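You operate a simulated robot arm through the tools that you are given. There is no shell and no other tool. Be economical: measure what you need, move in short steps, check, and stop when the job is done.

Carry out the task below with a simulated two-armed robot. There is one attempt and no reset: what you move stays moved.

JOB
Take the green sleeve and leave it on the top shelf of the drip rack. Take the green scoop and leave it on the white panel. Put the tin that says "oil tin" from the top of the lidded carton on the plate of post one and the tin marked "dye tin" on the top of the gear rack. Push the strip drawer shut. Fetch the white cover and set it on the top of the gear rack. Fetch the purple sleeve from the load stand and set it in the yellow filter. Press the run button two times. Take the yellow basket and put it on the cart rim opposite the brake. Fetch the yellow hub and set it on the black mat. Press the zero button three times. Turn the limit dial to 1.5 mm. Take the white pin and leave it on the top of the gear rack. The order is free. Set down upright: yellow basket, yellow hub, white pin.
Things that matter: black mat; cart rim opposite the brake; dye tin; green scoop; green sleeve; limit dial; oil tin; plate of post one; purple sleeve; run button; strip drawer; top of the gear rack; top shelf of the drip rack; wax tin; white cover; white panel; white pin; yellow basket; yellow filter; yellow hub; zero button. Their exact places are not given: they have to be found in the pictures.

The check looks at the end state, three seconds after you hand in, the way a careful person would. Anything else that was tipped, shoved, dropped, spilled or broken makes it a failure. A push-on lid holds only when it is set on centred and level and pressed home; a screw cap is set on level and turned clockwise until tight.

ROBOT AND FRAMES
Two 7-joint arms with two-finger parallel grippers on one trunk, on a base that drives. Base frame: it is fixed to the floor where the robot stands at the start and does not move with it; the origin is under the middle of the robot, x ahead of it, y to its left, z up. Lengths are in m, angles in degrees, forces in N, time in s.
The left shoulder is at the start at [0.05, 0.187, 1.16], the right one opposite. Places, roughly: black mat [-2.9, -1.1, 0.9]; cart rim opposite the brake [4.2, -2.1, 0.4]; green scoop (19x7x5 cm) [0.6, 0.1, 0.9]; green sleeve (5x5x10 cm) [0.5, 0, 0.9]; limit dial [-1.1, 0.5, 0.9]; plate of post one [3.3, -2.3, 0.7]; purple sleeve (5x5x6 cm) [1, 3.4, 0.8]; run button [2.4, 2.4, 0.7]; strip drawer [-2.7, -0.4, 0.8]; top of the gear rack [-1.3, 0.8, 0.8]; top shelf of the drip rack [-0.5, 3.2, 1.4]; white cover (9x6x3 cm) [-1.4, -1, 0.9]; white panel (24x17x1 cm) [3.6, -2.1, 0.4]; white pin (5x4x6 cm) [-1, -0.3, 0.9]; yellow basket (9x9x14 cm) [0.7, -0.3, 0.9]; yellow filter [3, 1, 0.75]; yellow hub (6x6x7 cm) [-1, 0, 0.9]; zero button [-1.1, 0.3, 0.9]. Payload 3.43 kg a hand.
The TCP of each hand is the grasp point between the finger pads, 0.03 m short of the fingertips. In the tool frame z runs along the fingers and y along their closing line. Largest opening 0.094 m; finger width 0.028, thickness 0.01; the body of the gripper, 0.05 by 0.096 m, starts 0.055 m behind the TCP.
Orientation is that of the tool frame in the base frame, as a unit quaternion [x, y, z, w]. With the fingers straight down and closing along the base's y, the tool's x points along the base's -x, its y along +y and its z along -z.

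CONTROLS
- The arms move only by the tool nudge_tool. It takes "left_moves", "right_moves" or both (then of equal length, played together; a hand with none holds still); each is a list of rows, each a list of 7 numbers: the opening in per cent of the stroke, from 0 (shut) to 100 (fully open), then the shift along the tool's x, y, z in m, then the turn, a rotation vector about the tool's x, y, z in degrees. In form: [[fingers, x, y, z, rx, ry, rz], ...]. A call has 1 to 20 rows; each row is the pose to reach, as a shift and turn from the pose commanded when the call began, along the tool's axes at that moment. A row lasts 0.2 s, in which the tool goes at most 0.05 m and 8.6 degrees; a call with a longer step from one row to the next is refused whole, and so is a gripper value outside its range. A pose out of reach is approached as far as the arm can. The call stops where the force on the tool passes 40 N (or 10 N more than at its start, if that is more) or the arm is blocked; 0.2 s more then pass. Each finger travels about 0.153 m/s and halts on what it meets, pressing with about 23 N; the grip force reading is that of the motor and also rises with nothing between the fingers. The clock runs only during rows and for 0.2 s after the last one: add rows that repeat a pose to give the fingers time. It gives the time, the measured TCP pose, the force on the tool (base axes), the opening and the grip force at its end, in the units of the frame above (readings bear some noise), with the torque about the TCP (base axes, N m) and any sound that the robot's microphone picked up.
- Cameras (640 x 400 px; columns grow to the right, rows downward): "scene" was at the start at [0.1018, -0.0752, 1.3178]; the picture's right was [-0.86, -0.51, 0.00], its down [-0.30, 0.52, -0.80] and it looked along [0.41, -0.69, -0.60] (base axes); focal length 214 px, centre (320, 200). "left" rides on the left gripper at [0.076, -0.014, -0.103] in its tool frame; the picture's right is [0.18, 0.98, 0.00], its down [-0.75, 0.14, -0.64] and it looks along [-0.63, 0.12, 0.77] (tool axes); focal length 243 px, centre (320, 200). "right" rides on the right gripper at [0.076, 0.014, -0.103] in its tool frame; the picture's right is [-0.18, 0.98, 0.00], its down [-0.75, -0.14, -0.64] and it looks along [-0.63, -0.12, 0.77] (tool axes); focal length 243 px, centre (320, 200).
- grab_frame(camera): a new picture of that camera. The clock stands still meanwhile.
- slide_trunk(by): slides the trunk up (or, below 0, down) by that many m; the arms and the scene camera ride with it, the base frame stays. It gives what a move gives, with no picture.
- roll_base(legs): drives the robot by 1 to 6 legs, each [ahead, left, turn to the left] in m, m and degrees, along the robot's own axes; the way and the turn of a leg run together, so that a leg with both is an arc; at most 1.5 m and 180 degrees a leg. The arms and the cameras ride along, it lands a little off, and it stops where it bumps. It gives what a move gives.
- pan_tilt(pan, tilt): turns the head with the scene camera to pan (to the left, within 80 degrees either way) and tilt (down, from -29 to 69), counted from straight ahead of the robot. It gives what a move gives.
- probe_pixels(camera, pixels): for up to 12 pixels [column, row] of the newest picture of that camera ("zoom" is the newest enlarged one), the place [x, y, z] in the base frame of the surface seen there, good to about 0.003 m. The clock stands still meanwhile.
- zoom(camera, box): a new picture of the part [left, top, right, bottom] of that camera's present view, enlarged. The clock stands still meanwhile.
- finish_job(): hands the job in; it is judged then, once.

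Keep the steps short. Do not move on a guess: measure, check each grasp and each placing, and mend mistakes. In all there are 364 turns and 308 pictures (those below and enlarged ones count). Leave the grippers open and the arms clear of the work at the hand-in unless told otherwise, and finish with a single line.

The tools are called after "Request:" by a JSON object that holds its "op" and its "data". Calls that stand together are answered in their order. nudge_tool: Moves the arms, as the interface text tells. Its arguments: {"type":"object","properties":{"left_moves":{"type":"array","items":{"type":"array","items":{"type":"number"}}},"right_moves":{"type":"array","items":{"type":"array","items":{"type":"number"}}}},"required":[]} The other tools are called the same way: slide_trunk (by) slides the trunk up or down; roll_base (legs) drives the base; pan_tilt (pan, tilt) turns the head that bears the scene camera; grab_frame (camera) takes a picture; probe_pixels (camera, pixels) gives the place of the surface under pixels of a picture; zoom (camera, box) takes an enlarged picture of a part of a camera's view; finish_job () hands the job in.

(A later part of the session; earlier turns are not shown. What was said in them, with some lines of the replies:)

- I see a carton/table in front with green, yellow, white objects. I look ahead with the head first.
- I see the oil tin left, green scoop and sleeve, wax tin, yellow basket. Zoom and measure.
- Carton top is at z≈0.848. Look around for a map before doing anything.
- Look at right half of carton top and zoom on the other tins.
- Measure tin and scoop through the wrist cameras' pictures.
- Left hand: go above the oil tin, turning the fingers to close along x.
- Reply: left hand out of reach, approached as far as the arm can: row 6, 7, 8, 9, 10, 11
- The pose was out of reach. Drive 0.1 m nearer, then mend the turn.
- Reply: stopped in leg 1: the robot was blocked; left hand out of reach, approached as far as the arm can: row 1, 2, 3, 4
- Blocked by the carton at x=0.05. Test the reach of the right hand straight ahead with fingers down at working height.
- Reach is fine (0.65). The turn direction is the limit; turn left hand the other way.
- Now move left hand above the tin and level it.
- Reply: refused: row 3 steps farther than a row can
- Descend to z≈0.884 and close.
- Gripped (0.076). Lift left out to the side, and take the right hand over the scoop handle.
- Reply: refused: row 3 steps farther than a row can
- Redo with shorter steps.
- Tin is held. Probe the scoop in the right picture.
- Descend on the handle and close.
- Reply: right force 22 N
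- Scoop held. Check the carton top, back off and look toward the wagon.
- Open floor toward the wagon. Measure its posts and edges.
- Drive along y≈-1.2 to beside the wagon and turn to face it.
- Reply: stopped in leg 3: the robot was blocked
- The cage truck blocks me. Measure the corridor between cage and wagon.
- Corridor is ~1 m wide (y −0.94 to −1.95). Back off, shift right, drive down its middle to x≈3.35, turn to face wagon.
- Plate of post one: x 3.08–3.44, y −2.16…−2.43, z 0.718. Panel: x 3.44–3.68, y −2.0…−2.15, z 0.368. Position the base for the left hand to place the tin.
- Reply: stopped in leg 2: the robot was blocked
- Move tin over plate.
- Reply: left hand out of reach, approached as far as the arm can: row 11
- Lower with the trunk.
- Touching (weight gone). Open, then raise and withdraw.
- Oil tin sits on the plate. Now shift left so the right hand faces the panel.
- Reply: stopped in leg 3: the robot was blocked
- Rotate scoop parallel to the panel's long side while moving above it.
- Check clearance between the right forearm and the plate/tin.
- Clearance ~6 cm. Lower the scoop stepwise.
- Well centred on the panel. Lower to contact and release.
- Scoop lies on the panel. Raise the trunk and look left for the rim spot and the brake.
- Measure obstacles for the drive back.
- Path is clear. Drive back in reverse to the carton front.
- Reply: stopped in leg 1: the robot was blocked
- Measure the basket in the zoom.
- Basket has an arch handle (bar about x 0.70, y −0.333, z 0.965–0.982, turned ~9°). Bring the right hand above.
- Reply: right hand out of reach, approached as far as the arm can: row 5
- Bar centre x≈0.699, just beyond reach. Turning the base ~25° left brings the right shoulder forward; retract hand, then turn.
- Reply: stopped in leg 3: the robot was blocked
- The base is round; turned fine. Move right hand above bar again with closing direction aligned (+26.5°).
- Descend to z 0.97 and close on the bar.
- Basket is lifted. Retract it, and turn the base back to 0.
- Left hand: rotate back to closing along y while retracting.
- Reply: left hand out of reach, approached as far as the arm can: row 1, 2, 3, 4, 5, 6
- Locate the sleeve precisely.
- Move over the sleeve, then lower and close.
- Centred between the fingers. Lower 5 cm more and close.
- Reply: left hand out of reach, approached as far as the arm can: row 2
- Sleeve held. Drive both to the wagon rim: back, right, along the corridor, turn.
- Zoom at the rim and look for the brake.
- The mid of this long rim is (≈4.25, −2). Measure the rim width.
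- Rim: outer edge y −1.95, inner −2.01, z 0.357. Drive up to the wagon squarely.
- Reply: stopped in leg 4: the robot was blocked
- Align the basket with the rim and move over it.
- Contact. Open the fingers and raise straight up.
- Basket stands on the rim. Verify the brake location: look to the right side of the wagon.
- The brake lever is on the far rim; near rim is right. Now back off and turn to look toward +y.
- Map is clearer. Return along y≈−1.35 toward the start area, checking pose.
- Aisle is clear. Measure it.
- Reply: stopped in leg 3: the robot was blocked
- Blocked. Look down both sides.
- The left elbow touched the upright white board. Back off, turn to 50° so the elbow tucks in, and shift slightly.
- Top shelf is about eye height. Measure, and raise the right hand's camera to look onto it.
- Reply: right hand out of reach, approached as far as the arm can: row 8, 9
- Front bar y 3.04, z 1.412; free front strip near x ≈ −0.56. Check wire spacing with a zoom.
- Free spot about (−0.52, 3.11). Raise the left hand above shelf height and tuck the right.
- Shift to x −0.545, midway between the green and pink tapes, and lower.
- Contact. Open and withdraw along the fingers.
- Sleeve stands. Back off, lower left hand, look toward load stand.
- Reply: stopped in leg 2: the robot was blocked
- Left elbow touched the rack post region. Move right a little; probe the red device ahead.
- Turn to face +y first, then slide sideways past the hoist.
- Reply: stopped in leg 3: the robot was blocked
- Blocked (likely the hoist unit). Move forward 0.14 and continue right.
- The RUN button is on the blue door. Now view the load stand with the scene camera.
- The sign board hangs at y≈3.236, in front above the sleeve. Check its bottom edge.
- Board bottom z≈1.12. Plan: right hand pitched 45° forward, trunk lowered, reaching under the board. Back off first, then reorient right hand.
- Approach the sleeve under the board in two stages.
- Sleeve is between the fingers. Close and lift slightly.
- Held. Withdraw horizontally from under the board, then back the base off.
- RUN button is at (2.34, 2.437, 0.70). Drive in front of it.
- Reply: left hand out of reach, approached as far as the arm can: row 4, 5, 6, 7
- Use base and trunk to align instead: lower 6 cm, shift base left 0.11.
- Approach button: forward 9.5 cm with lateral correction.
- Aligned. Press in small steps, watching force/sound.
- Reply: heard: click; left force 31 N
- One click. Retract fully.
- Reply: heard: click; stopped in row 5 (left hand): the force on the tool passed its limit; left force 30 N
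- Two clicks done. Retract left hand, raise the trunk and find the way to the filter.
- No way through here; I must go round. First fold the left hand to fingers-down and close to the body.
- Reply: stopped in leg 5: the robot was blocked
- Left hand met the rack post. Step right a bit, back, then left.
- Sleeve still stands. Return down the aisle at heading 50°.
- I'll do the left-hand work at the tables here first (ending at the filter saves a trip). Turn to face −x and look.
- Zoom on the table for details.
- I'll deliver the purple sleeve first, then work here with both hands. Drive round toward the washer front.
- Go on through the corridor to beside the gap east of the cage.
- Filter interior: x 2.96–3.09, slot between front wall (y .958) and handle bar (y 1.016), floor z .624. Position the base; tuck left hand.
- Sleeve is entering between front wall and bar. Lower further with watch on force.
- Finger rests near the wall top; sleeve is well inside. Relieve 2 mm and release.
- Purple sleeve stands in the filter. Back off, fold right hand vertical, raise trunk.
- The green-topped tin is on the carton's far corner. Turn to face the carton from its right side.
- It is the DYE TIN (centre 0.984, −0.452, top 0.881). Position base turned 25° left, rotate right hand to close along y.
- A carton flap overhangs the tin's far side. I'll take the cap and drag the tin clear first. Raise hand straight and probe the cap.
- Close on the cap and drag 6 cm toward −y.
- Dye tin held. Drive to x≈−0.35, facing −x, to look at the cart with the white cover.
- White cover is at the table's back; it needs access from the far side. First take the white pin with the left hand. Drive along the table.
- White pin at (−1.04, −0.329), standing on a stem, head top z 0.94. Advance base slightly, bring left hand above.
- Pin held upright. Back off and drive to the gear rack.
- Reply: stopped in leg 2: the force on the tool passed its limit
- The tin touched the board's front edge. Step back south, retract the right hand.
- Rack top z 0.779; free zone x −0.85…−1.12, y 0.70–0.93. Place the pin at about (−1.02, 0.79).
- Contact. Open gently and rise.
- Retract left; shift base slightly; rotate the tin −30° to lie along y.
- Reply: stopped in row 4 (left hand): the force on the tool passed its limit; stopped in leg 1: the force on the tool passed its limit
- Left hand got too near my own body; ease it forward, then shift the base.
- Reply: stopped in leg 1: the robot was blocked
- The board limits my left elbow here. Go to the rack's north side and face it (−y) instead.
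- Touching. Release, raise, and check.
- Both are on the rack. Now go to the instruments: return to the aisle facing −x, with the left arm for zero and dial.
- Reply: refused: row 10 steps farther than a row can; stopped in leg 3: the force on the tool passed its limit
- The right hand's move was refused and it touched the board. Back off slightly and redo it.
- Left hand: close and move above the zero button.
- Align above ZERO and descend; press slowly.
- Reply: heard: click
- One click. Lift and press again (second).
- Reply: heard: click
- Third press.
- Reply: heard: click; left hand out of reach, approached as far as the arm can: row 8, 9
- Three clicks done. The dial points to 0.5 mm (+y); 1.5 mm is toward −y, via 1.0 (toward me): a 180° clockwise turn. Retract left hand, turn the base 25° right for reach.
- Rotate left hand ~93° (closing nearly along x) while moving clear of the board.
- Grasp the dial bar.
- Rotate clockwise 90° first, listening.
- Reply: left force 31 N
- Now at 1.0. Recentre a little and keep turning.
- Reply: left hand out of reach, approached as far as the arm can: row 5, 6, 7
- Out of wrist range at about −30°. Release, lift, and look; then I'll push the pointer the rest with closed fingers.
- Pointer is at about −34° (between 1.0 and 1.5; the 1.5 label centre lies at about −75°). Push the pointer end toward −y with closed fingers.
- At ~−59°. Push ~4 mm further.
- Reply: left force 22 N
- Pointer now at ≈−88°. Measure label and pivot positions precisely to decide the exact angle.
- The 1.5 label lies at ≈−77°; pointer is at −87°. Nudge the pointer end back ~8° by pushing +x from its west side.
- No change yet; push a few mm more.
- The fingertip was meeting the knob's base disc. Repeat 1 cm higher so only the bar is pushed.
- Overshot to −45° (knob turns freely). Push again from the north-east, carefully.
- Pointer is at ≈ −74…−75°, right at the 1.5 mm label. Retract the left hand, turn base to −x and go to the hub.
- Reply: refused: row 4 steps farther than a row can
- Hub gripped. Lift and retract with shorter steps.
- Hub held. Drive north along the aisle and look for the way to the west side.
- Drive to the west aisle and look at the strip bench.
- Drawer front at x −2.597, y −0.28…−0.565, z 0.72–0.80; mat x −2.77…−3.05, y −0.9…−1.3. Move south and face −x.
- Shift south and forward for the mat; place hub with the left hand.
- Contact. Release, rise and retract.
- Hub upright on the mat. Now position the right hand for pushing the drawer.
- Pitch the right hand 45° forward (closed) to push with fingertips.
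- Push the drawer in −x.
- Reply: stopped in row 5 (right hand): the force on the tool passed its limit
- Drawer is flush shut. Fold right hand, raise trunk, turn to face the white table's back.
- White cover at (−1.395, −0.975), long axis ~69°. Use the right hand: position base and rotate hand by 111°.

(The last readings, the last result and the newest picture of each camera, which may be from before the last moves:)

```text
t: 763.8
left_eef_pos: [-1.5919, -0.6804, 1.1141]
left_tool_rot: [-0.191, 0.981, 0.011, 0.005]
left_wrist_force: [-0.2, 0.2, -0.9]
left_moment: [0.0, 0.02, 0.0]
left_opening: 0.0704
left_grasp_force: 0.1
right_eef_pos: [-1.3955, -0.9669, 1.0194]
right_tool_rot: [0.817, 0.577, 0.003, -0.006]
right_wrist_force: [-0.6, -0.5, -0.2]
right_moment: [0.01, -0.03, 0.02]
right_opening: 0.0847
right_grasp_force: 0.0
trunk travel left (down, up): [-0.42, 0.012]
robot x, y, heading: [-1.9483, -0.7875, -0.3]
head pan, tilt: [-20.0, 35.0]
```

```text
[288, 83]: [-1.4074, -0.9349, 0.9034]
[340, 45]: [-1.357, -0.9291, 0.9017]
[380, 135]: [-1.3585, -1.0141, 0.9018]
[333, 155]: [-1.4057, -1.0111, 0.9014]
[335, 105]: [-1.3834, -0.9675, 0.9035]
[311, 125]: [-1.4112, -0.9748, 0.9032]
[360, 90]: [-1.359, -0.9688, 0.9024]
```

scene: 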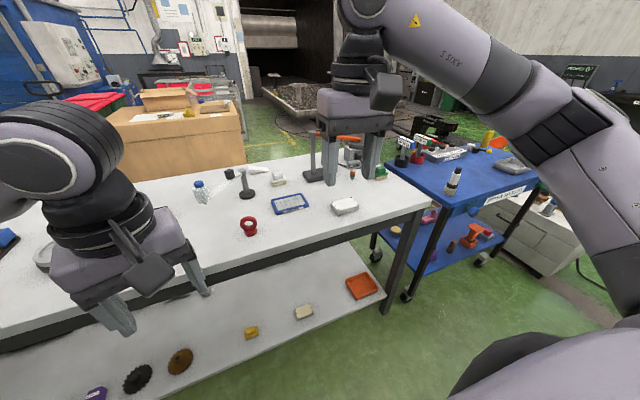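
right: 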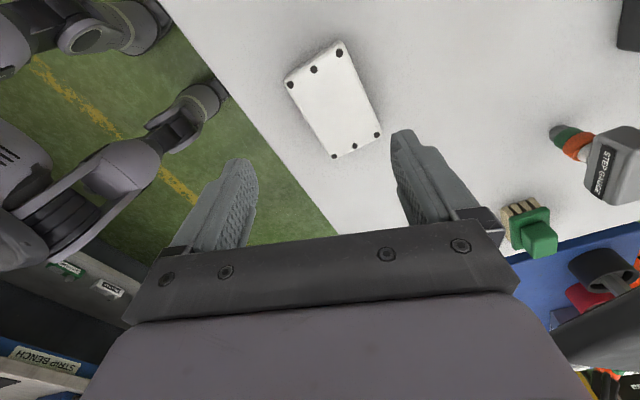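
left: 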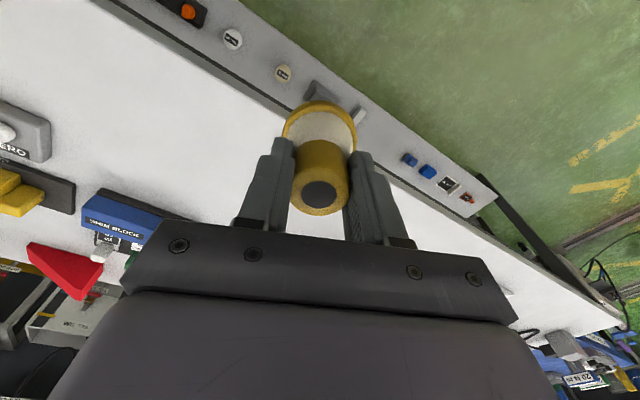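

Cover is aligned with y after all; rotate −19.5° and descend.

Request:
{"op": "nudge_tool", "data": {"right_moves": [[90, 0, 0.007, 0.0, 0, 0, -7], [90, 0, 0.0144, 0.01, 0, 0, -14], [90, 0, 0.0144, 0.04, 0, 0, -19.5], [90, 0, 0.0144, 0.075, 0, 0, -19.5], [90, 0, 0.0144, 0.104, 0, 0, -19.5]]}}

Request:
{"op": "grab_frame", "data": {"camera": "right"}}

```text
t: 765.0
left_eef_pos: [-1.5924, -0.6807, 1.1151]
left_tool_rot: [-0.19, 0.982, 0.012, 0.004]
left_wrist_force: [0.1, 0.1, -0.7]
left_moment: [0.01, -0.03, -0.03]
left_opening: 0.0706
left_grasp_force: 0.0
right_eef_pos: [-1.3806, -0.9718, 0.9154]
right_tool_rot: [0.706, 0.708, 0.003, -0.004]
right_wrist_force: [0.3, 0.3, -0.6]
right_moment: [0.0, 0.01, 0.02]
right_opening: 0.0847
right_grasp_force: 0.0
trunk travel left (down, up): [-0.42, 0.012]
robot x, y, heading: [-1.9436, -0.7867, -0.1]
head pan, tilt: [-20.0, 35.0]
```

```text
93 pictures are left
```

right: 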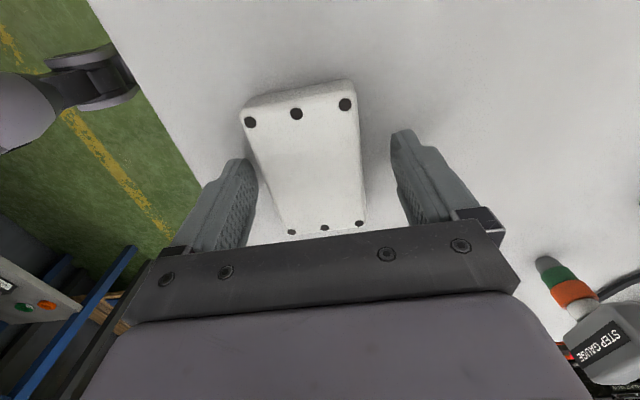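

Cover is between fingers. Close and lift.

Request:
{"op": "nudge_tool", "data": {"right_moves": [[40, 0, 0, 0.001, 0, 0, 0], [0, 0, 0, 0.001, 0, 0, 0], [0, 0, 0, 0.001, 0, 0, 0], [0, 0, 0, 0.001, 0, 0, 0]]}}

Request:
{"op": "nudge_tool", "data": {"right_moves": [[0, 0, 0, -0.04, 0, 0, 0], [0, 0, 0, -0.08, 0, 0, 0], [0, 0, -0.02, -0.12, 0, 0, 0], [0, 0, -0.05, -0.15, 0, 0, 0], [0, 0, -0.08, -0.17, 0, 0, 0], [0, 0, -0.12, -0.18, 0, 0, 0], [0, 0, -0.16, -0.18, 0, 0, 0], [0, 0, -0.19, -0.18, 0, 0, 0]]}}

Request:
{"op": "grab_frame", "data": {"camera": "right"}}

```text
t: 766.0
left_eef_pos: [-1.5922, -0.6808, 1.1143]
left_tool_rot: [-0.191, 0.982, 0.011, 0.005]
left_wrist_force: [0.2, -0.6, -1.0]
left_moment: [-0.03, -0.02, -0.04]
left_opening: 0.0705
left_grasp_force: 0.1
right_eef_pos: [-1.3807, -0.9731, 0.9168]
right_tool_rot: [0.707, 0.707, 0.003, -0.005]
right_wrist_force: [1.2, 0.7, 0.8]
right_moment: [-0.06, 0.07, 0.01]
right_opening: 0.0576
right_grasp_force: 23.0
trunk travel left (down, up): [-0.42, 0.012]
robot x, y, heading: [-1.9439, -0.7852, 0.0]
head pan, tilt: [-20.0, 35.0]
```

```text
t: 767.8
left_eef_pos: [-1.5912, -0.6809, 1.1141]
left_tool_rot: [-0.191, 0.982, 0.011, 0.003]
left_wrist_force: [-0.6, 0.8, 0.3]
left_moment: [-0.02, 0.0, 0.0]
left_opening: 0.0705
left_grasp_force: 0.0
right_eef_pos: [-1.5739, -0.974, 1.0913]
right_tool_rot: [0.707, 0.708, 0.002, -0.005]
right_wrist_force: [0.5, -0.4, -2.7]
right_moment: [0.0, 0.0, 0.05]
right_opening: 0.0576
right_grasp_force: 23.7
trunk travel left (down, up): [-0.42, 0.012]
robot x, y, heading: [-1.9414, -0.7842, -0.1]
head pan, tilt: [-20.0, 35.0]
```

```text
92 pictures are left
```

right: 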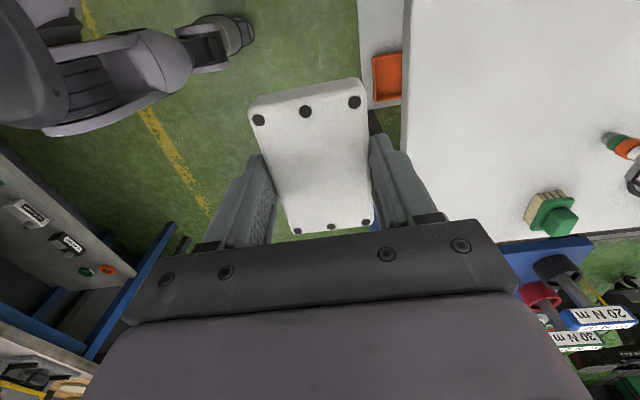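

Cover held. Drive back north and around to the rack's north side.

Request:
{"op": "roll_base", "data": {"legs": [[-0.3, 0, 0], [0, 0, 90], [1.4, 0, 0]]}}

```text
t: 780.3
left_eef_pos: [-2.4113, 0.9536, 1.1147]
left_tool_rot: [0.838, -0.545, -0.011, 0.005]
left_wrist_force: [0.1, -0.8, -0.5]
left_moment: [0.01, 0.01, 0.01]
left_opening: 0.0702
left_grasp_force: 0.0
right_eef_pos: [-2.1164, 0.9833, 1.0906]
right_tool_rot: [-0.015, 1.0, -0.002, -0.005]
right_wrist_force: [0.6, 0.2, -3.3]
right_moment: [0.04, 0.01, -0.01]
right_opening: 0.0578
right_grasp_force: 22.8
trunk travel left (down, up): [-0.42, 0.012]
robot x, y, heading: [-2.2964, 0.6054, 91.8]
head pan, tilt: [-20.0, 35.0]
```

Request:
{"op": "roll_base", "data": {"legs": [[0.9, -0.05, -1.8], [0, 0, -180], [0, 1.12, 0]]}}

Request:
{"op": "pan_tilt", "data": {"pan": -10, "tilt": 45}}

Request:
{"op": "grab_frame", "data": {"camera": "scene"}}

```text
t: 797.4
left_eef_pos: [-1.0359, 1.2909, 1.114]
left_tool_rot: [0.518, 0.855, 0.006, 0.011]
left_wrist_force: [0.4, -0.4, 1.1]
left_moment: [-0.02, 0.02, 0.01]
left_opening: 0.0707
left_grasp_force: 0.1
right_eef_pos: [-1.3255, 1.2428, 1.0908]
right_tool_rot: [0.999, 0.049, 0.005, -0.003]
right_wrist_force: [0.4, 0.1, -3.2]
right_moment: [-0.02, 0.0, -0.01]
right_opening: 0.0577
right_grasp_force: 22.7
trunk travel left (down, up): [-0.42, 0.012]
robot x, y, heading: [-1.1772, 1.6311, -84.1]
head pan, tilt: [-20.0, 35.0]
```

```text
t: 798.1
left_eef_pos: [-1.0356, 1.2885, 1.114]
left_tool_rot: [0.518, 0.856, 0.006, 0.01]
left_wrist_force: [-0.2, 0.3, -0.7]
left_moment: [-0.02, 0.02, 0.01]
left_opening: 0.0706
left_grasp_force: 0.0
right_eef_pos: [-1.3249, 1.242, 1.092]
right_tool_rot: [0.999, 0.049, 0.005, -0.003]
right_wrist_force: [-0.7, -0.1, -3.7]
right_moment: [0.0, 0.01, 0.02]
right_opening: 0.0574
right_grasp_force: 23.3
trunk travel left (down, up): [-0.42, 0.012]
robot x, y, heading: [-1.1757, 1.6288, -84.5]
head pan, tilt: [-10.0, 45.0]
```

```text
91 pictures are left
```

scene: 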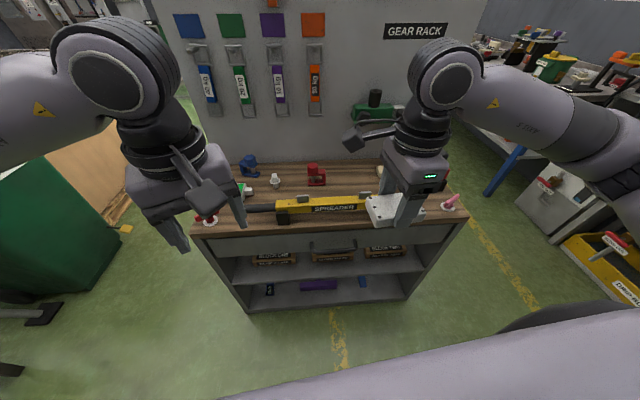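

Request:
{"op": "roll_base", "data": {"legs": [[0, 0, -5.5], [0.15, 0, 0]]}}

Request:
{"op": "grab_frame", "data": {"camera": "scene"}}

Request:
{"op": "zoom", "data": {"camera": "scene", "box": [220, 120, 480, 260]}}

```text
t: 800.0
left_eef_pos: [-1.0689, 1.1283, 1.1132]
left_tool_rot: [0.559, 0.829, 0.005, 0.011]
left_wrist_force: [0.5, 0.5, 0.1]
left_moment: [0.0, -0.01, 0.02]
left_opening: 0.0705
left_grasp_force: 0.0
right_eef_pos: [-1.3631, 1.1086, 1.0921]
right_tool_rot: [1.0, 0.0, 0.005, -0.002]
right_wrist_force: [1.4, 0.4, -3.7]
right_moment: [0.0, 0.01, 0.0]
right_opening: 0.0577
right_grasp_force: 22.4
trunk travel left (down, up): [-0.42, 0.012]
robot x, y, heading: [-1.1756, 1.4822, -89.9]
head pan, tilt: [-10.0, 45.0]
```

```text
90 pictures are left
```

scene: 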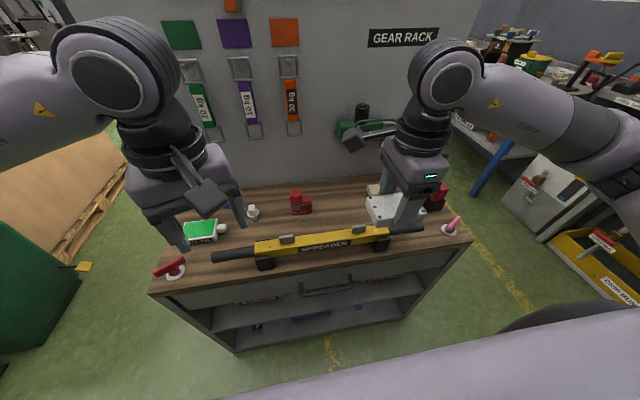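

```text
2.46 times, centred on (350, 190) of scene
```

zoom: 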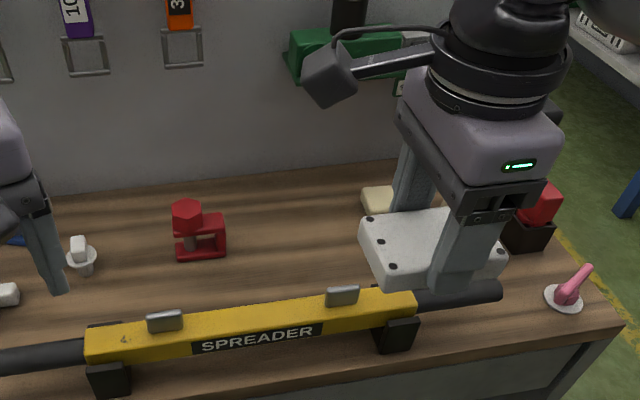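

Request:
{"op": "probe_pixels", "data": {"camera": "zoom", "pixels": [[300, 240], [200, 240], [375, 205], [300, 200], [330, 260], [250, 300], [290, 290], [350, 60], [415, 85], [225, 250]]}}

```text
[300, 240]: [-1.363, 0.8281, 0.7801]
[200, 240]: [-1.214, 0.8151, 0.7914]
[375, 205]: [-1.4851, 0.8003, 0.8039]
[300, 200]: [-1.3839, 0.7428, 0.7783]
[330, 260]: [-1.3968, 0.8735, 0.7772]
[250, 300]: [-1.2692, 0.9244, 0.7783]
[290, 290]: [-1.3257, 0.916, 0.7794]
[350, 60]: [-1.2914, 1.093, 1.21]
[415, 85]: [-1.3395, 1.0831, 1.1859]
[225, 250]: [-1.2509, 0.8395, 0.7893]
```

Request:
{"op": "nudge_tool", "data": {"right_moves": [[0, 0.002, 0.04, 0, 0, 0, 0], [0, 0.004, 0.08, 0, 0, 0, 0], [0, 0.006, 0.12, 0, 0, 0, 0], [0, 0.008, 0.16, 0, 0, 0, 0], [0, 0.008, 0.2, 0, 0, 0, 0], [0, 0.008, 0.24, 0.01, 0, 0, 0], [0, 0.008, 0.279, 0.02, 0, 0, 0], [0, 0.008, 0.279, 0.06, 0, 0, 0], [0, 0.008, 0.279, 0.1, 0, 0, 0], [0, 0.008, 0.279, 0.14, 0, 0, 0], [0, 0.008, 0.279, 0.18, 0, 0, 0]]}}

Request:
{"op": "zoom", "data": {"camera": "scene", "box": [220, 120, 480, 260]}}

Request:
{"op": "grab_frame", "data": {"camera": "right"}}

```text
t: 802.4
left_eef_pos: [-1.0713, 1.1276, 1.1145]
left_tool_rot: [0.559, 0.829, 0.006, 0.012]
left_wrist_force: [-0.9, -0.1, 0.4]
left_moment: [0.01, -0.05, -0.01]
left_opening: 0.0705
left_grasp_force: 0.1
right_eef_pos: [-1.358, 0.8582, 0.9175]
right_tool_rot: [1.0, 0.0, 0.006, -0.002]
right_wrist_force: [0.0, 0.3, -3.6]
right_moment: [0.01, -0.01, -0.02]
right_opening: 0.0578
right_grasp_force: 23.3
right hand out of reach, approached as far as the arm can: row 7, 8, 9, 10, 11
trunk travel left (down, up): [-0.42, 0.012]
robot x, y, heading: [-1.1762, 1.4818, -89.9]
head pan, tilt: [-10.0, 45.0]
```

```text
2.46 times, centred on (350, 190) of scene
```

zoom: 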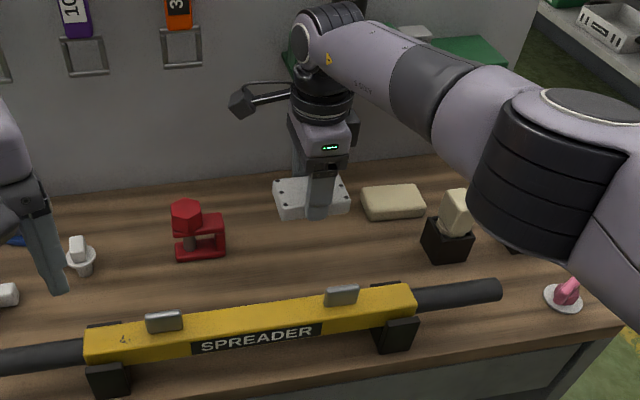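

```text
87 pictures are left
```

right: 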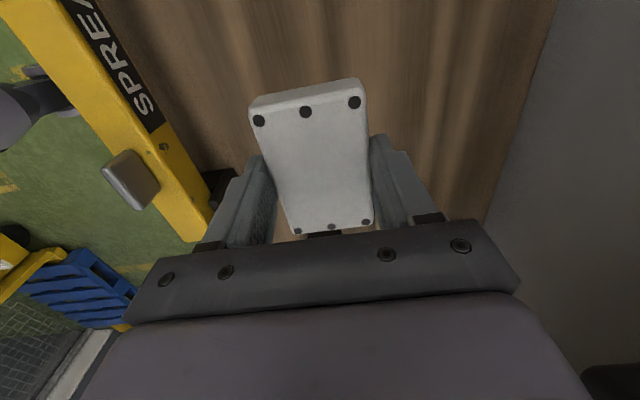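

Position (−1.358, 0.858) is free; lower with the trunk.

Request:
{"op": "slide_trunk", "data": {"by": -0.093}}

Request:
{"op": "slide_trunk", "data": {"by": -0.006}}

```text
t: 803.6
left_eef_pos: [-1.0699, 1.1298, 1.0213]
left_tool_rot: [0.56, 0.829, 0.005, 0.01]
left_wrist_force: [0.1, -0.7, 0.4]
left_moment: [-0.02, 0.02, 0.02]
left_opening: 0.0704
left_grasp_force: 0.0
right_eef_pos: [-1.3564, 0.8581, 0.8264]
right_tool_rot: [1.0, 0.0, 0.005, -0.001]
right_wrist_force: [-0.4, 0.3, -2.0]
right_moment: [-0.01, 0.0, -0.01]
right_opening: 0.0578
right_grasp_force: 23.0
trunk travel left (down, up): [-0.327, 0.105]
robot x, y, heading: [-1.1761, 1.4828, -90.1]
head pan, tilt: [-10.0, 45.0]
```

```text
t: 804.2
left_eef_pos: [-1.0691, 1.1301, 1.0145]
left_tool_rot: [0.559, 0.829, 0.006, 0.01]
left_wrist_force: [-0.4, 0.0, 0.0]
left_moment: [-0.05, -0.02, -0.01]
left_opening: 0.0706
left_grasp_force: 0.1
right_eef_pos: [-1.3582, 0.8586, 0.8202]
right_tool_rot: [1.0, 0.0, 0.006, -0.002]
right_wrist_force: [-0.5, -0.6, -3.0]
right_moment: [-0.01, -0.02, -0.01]
right_opening: 0.0578
right_grasp_force: 23.2
trunk travel left (down, up): [-0.321, 0.111]
robot x, y, heading: [-1.1752, 1.4836, -90.0]
head pan, tilt: [-10.0, 45.0]
```

Request:
{"op": "slide_trunk", "data": {"by": -0.004}}

```text
t: 804.7
left_eef_pos: [-1.0698, 1.1287, 1.0113]
left_tool_rot: [0.559, 0.829, 0.006, 0.01]
left_wrist_force: [0.5, 0.5, -0.4]
left_moment: [0.02, -0.02, 0.01]
left_opening: 0.0705
left_grasp_force: 0.0
right_eef_pos: [-1.3566, 0.8586, 0.8162]
right_tool_rot: [1.0, 0.0, 0.006, -0.002]
right_wrist_force: [-0.5, -0.4, -3.3]
right_moment: [0.01, 0.01, 0.01]
right_opening: 0.0578
right_grasp_force: 22.5
trunk travel left (down, up): [-0.317, 0.115]
robot x, y, heading: [-1.1781, 1.4838, -90.2]
head pan, tilt: [-10.0, 45.0]
```

Request:
{"op": "slide_trunk", "data": {"by": -0.003}}

```text
t: 805.2
left_eef_pos: [-1.0689, 1.1311, 1.0078]
left_tool_rot: [0.558, 0.829, 0.005, 0.011]
left_wrist_force: [-0.1, 0.7, -0.7]
left_moment: [0.02, 0.01, -0.04]
left_opening: 0.0705
left_grasp_force: 0.1
right_eef_pos: [-1.357, 0.8577, 0.8152]
right_tool_rot: [1.0, 0.0, 0.005, 0.0]
right_wrist_force: [-0.6, 1.3, 8.6]
right_moment: [-0.04, 0.54, -0.1]
right_opening: 0.0578
right_grasp_force: 22.7
trunk travel left (down, up): [-0.314, 0.118]
robot x, y, heading: [-1.1766, 1.4804, -90.0]
head pan, tilt: [-10.0, 45.0]
```

Contact. Release and lift away.

Request:
{"op": "nudge_tool", "data": {"right_moves": [[75, 0, 0, -0.001, 0, 0, 0], [85, 0, 0, -0.001, 0, 0, 0], [85, 0, 0, -0.001, 0, 0, 0], [85, 0, 0, -0.04, 0, 0, 0], [85, 0, 0, -0.08, 0, 0, 0], [85, 0, 0, -0.12, 0, 0, 0], [85, 0, -0.02, -0.16, 0, 0, 0], [85, 0, -0.05, -0.19, 0, 0, 0], [85, 0, -0.09, -0.21, 0, 0, 0], [85, 0, -0.13, -0.22, 0, 0, 0], [85, 0, -0.17, -0.22, 0, 0, 0], [85, 0, -0.21, -0.22, 0, 0, 0]]}}

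Request:
{"op": "roll_base", "data": {"legs": [[-0.3, 0, 0]]}}

Request:
{"op": "slide_trunk", "data": {"by": 0.11}}

Request:
{"op": "pan_tilt", "data": {"pan": 0, "tilt": 40}}

Request:
{"op": "grab_frame", "data": {"camera": "scene"}}

```text
t: 807.8
left_eef_pos: [-1.0697, 1.1294, 1.0075]
left_tool_rot: [0.559, 0.829, 0.005, 0.011]
left_wrist_force: [0.2, 0.0, 0.7]
left_moment: [-0.02, 0.03, 0.0]
left_opening: 0.0705
left_grasp_force: 0.1
right_eef_pos: [-1.3654, 1.0689, 1.0332]
right_tool_rot: [1.0, 0.0, 0.005, -0.001]
right_wrist_force: [-0.6, 0.5, -0.1]
right_moment: [-0.01, -0.03, 0.02]
right_opening: 0.0799
right_grasp_force: 0.0
trunk travel left (down, up): [-0.314, 0.118]
robot x, y, heading: [-1.171, 1.485, -90.2]
head pan, tilt: [-10.0, 45.0]
```

```text
t: 809.9
left_eef_pos: [-1.0708, 1.4336, 1.0076]
left_tool_rot: [0.561, 0.828, 0.005, 0.011]
left_wrist_force: [0.0, 0.6, 0.0]
left_moment: [0.0, 0.0, -0.01]
left_opening: 0.0705
left_grasp_force: 0.1
right_eef_pos: [-1.3655, 1.3736, 1.0322]
right_tool_rot: [1.0, -0.002, 0.005, 0.0]
right_wrist_force: [0.1, -0.4, -0.2]
right_moment: [-0.01, 0.02, 0.0]
right_opening: 0.08
right_grasp_force: 0.1
trunk travel left (down, up): [-0.314, 0.118]
robot x, y, heading: [-1.1771, 1.7868, -90.4]
head pan, tilt: [-10.0, 45.0]
```

```text
t: 811.3
left_eef_pos: [-1.071, 1.4329, 1.1179]
left_tool_rot: [0.56, 0.828, 0.005, 0.011]
left_wrist_force: [-0.7, 0.6, -0.3]
left_moment: [0.01, 0.0, -0.01]
left_opening: 0.0704
left_grasp_force: 0.1
right_eef_pos: [-1.3667, 1.3729, 1.1434]
right_tool_rot: [1.0, -0.002, 0.005, -0.001]
right_wrist_force: [0.4, 0.5, -0.2]
right_moment: [-0.01, -0.05, -0.02]
right_opening: 0.0798
right_grasp_force: 0.0
trunk travel left (down, up): [-0.424, 0.008]
robot x, y, heading: [-1.1744, 1.7881, -90.4]
head pan, tilt: [-10.0, 45.0]
```

```text
t: 812.0
left_eef_pos: [-1.0708, 1.433, 1.1178]
left_tool_rot: [0.561, 0.828, 0.006, 0.011]
left_wrist_force: [-1.3, -0.5, -0.9]
left_moment: [-0.03, -0.03, -0.02]
left_opening: 0.0703
left_grasp_force: 0.2
right_eef_pos: [-1.3647, 1.3727, 1.1426]
right_tool_rot: [1.0, -0.002, 0.006, -0.002]
right_wrist_force: [-0.3, 0.1, 0.1]
right_moment: [-0.02, -0.02, -0.02]
right_opening: 0.08
right_grasp_force: 0.1
trunk travel left (down, up): [-0.424, 0.008]
robot x, y, heading: [-1.1727, 1.7846, -90.4]
head pan, tilt: [0.0, 40.0]
```

```text
86 pictures are left
```

scene: 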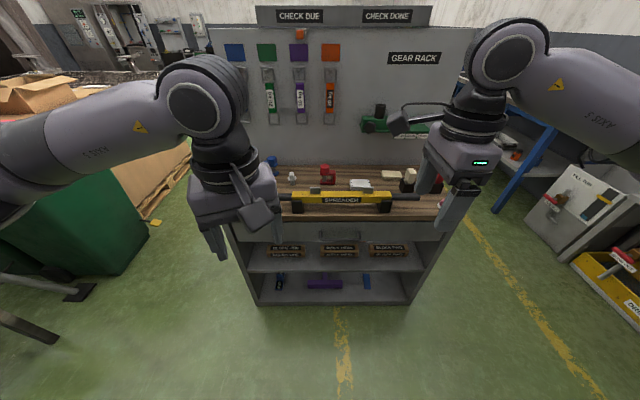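

Request:
{"op": "zoom", "data": {"camera": "scene", "box": [200, 20, 460, 230]}}

```text
1.90 times, centred on (330, 125) of scene
```

zoom: 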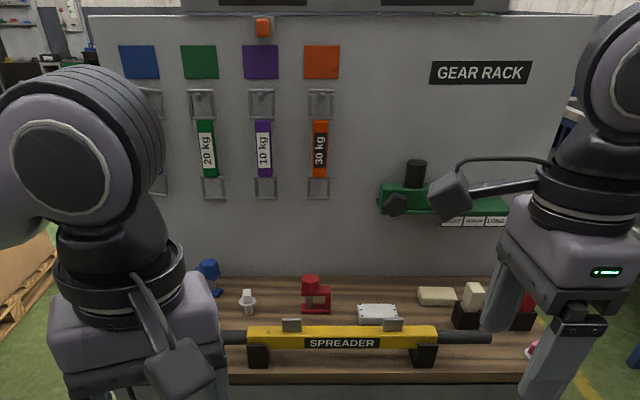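

Everything is placed: the cover, pin and dye tin are on the rack, and the grippers are open and clear. Handing in.

Request:
{"op": "finish_job", "data": {}}

```text
The job is handed in.
```

I finished every step and handed the job in. The least certain are the limit dial, which I set by its label because I felt no click stop, and the rim spot, since I saw the brake only as a small lever on the far rim.
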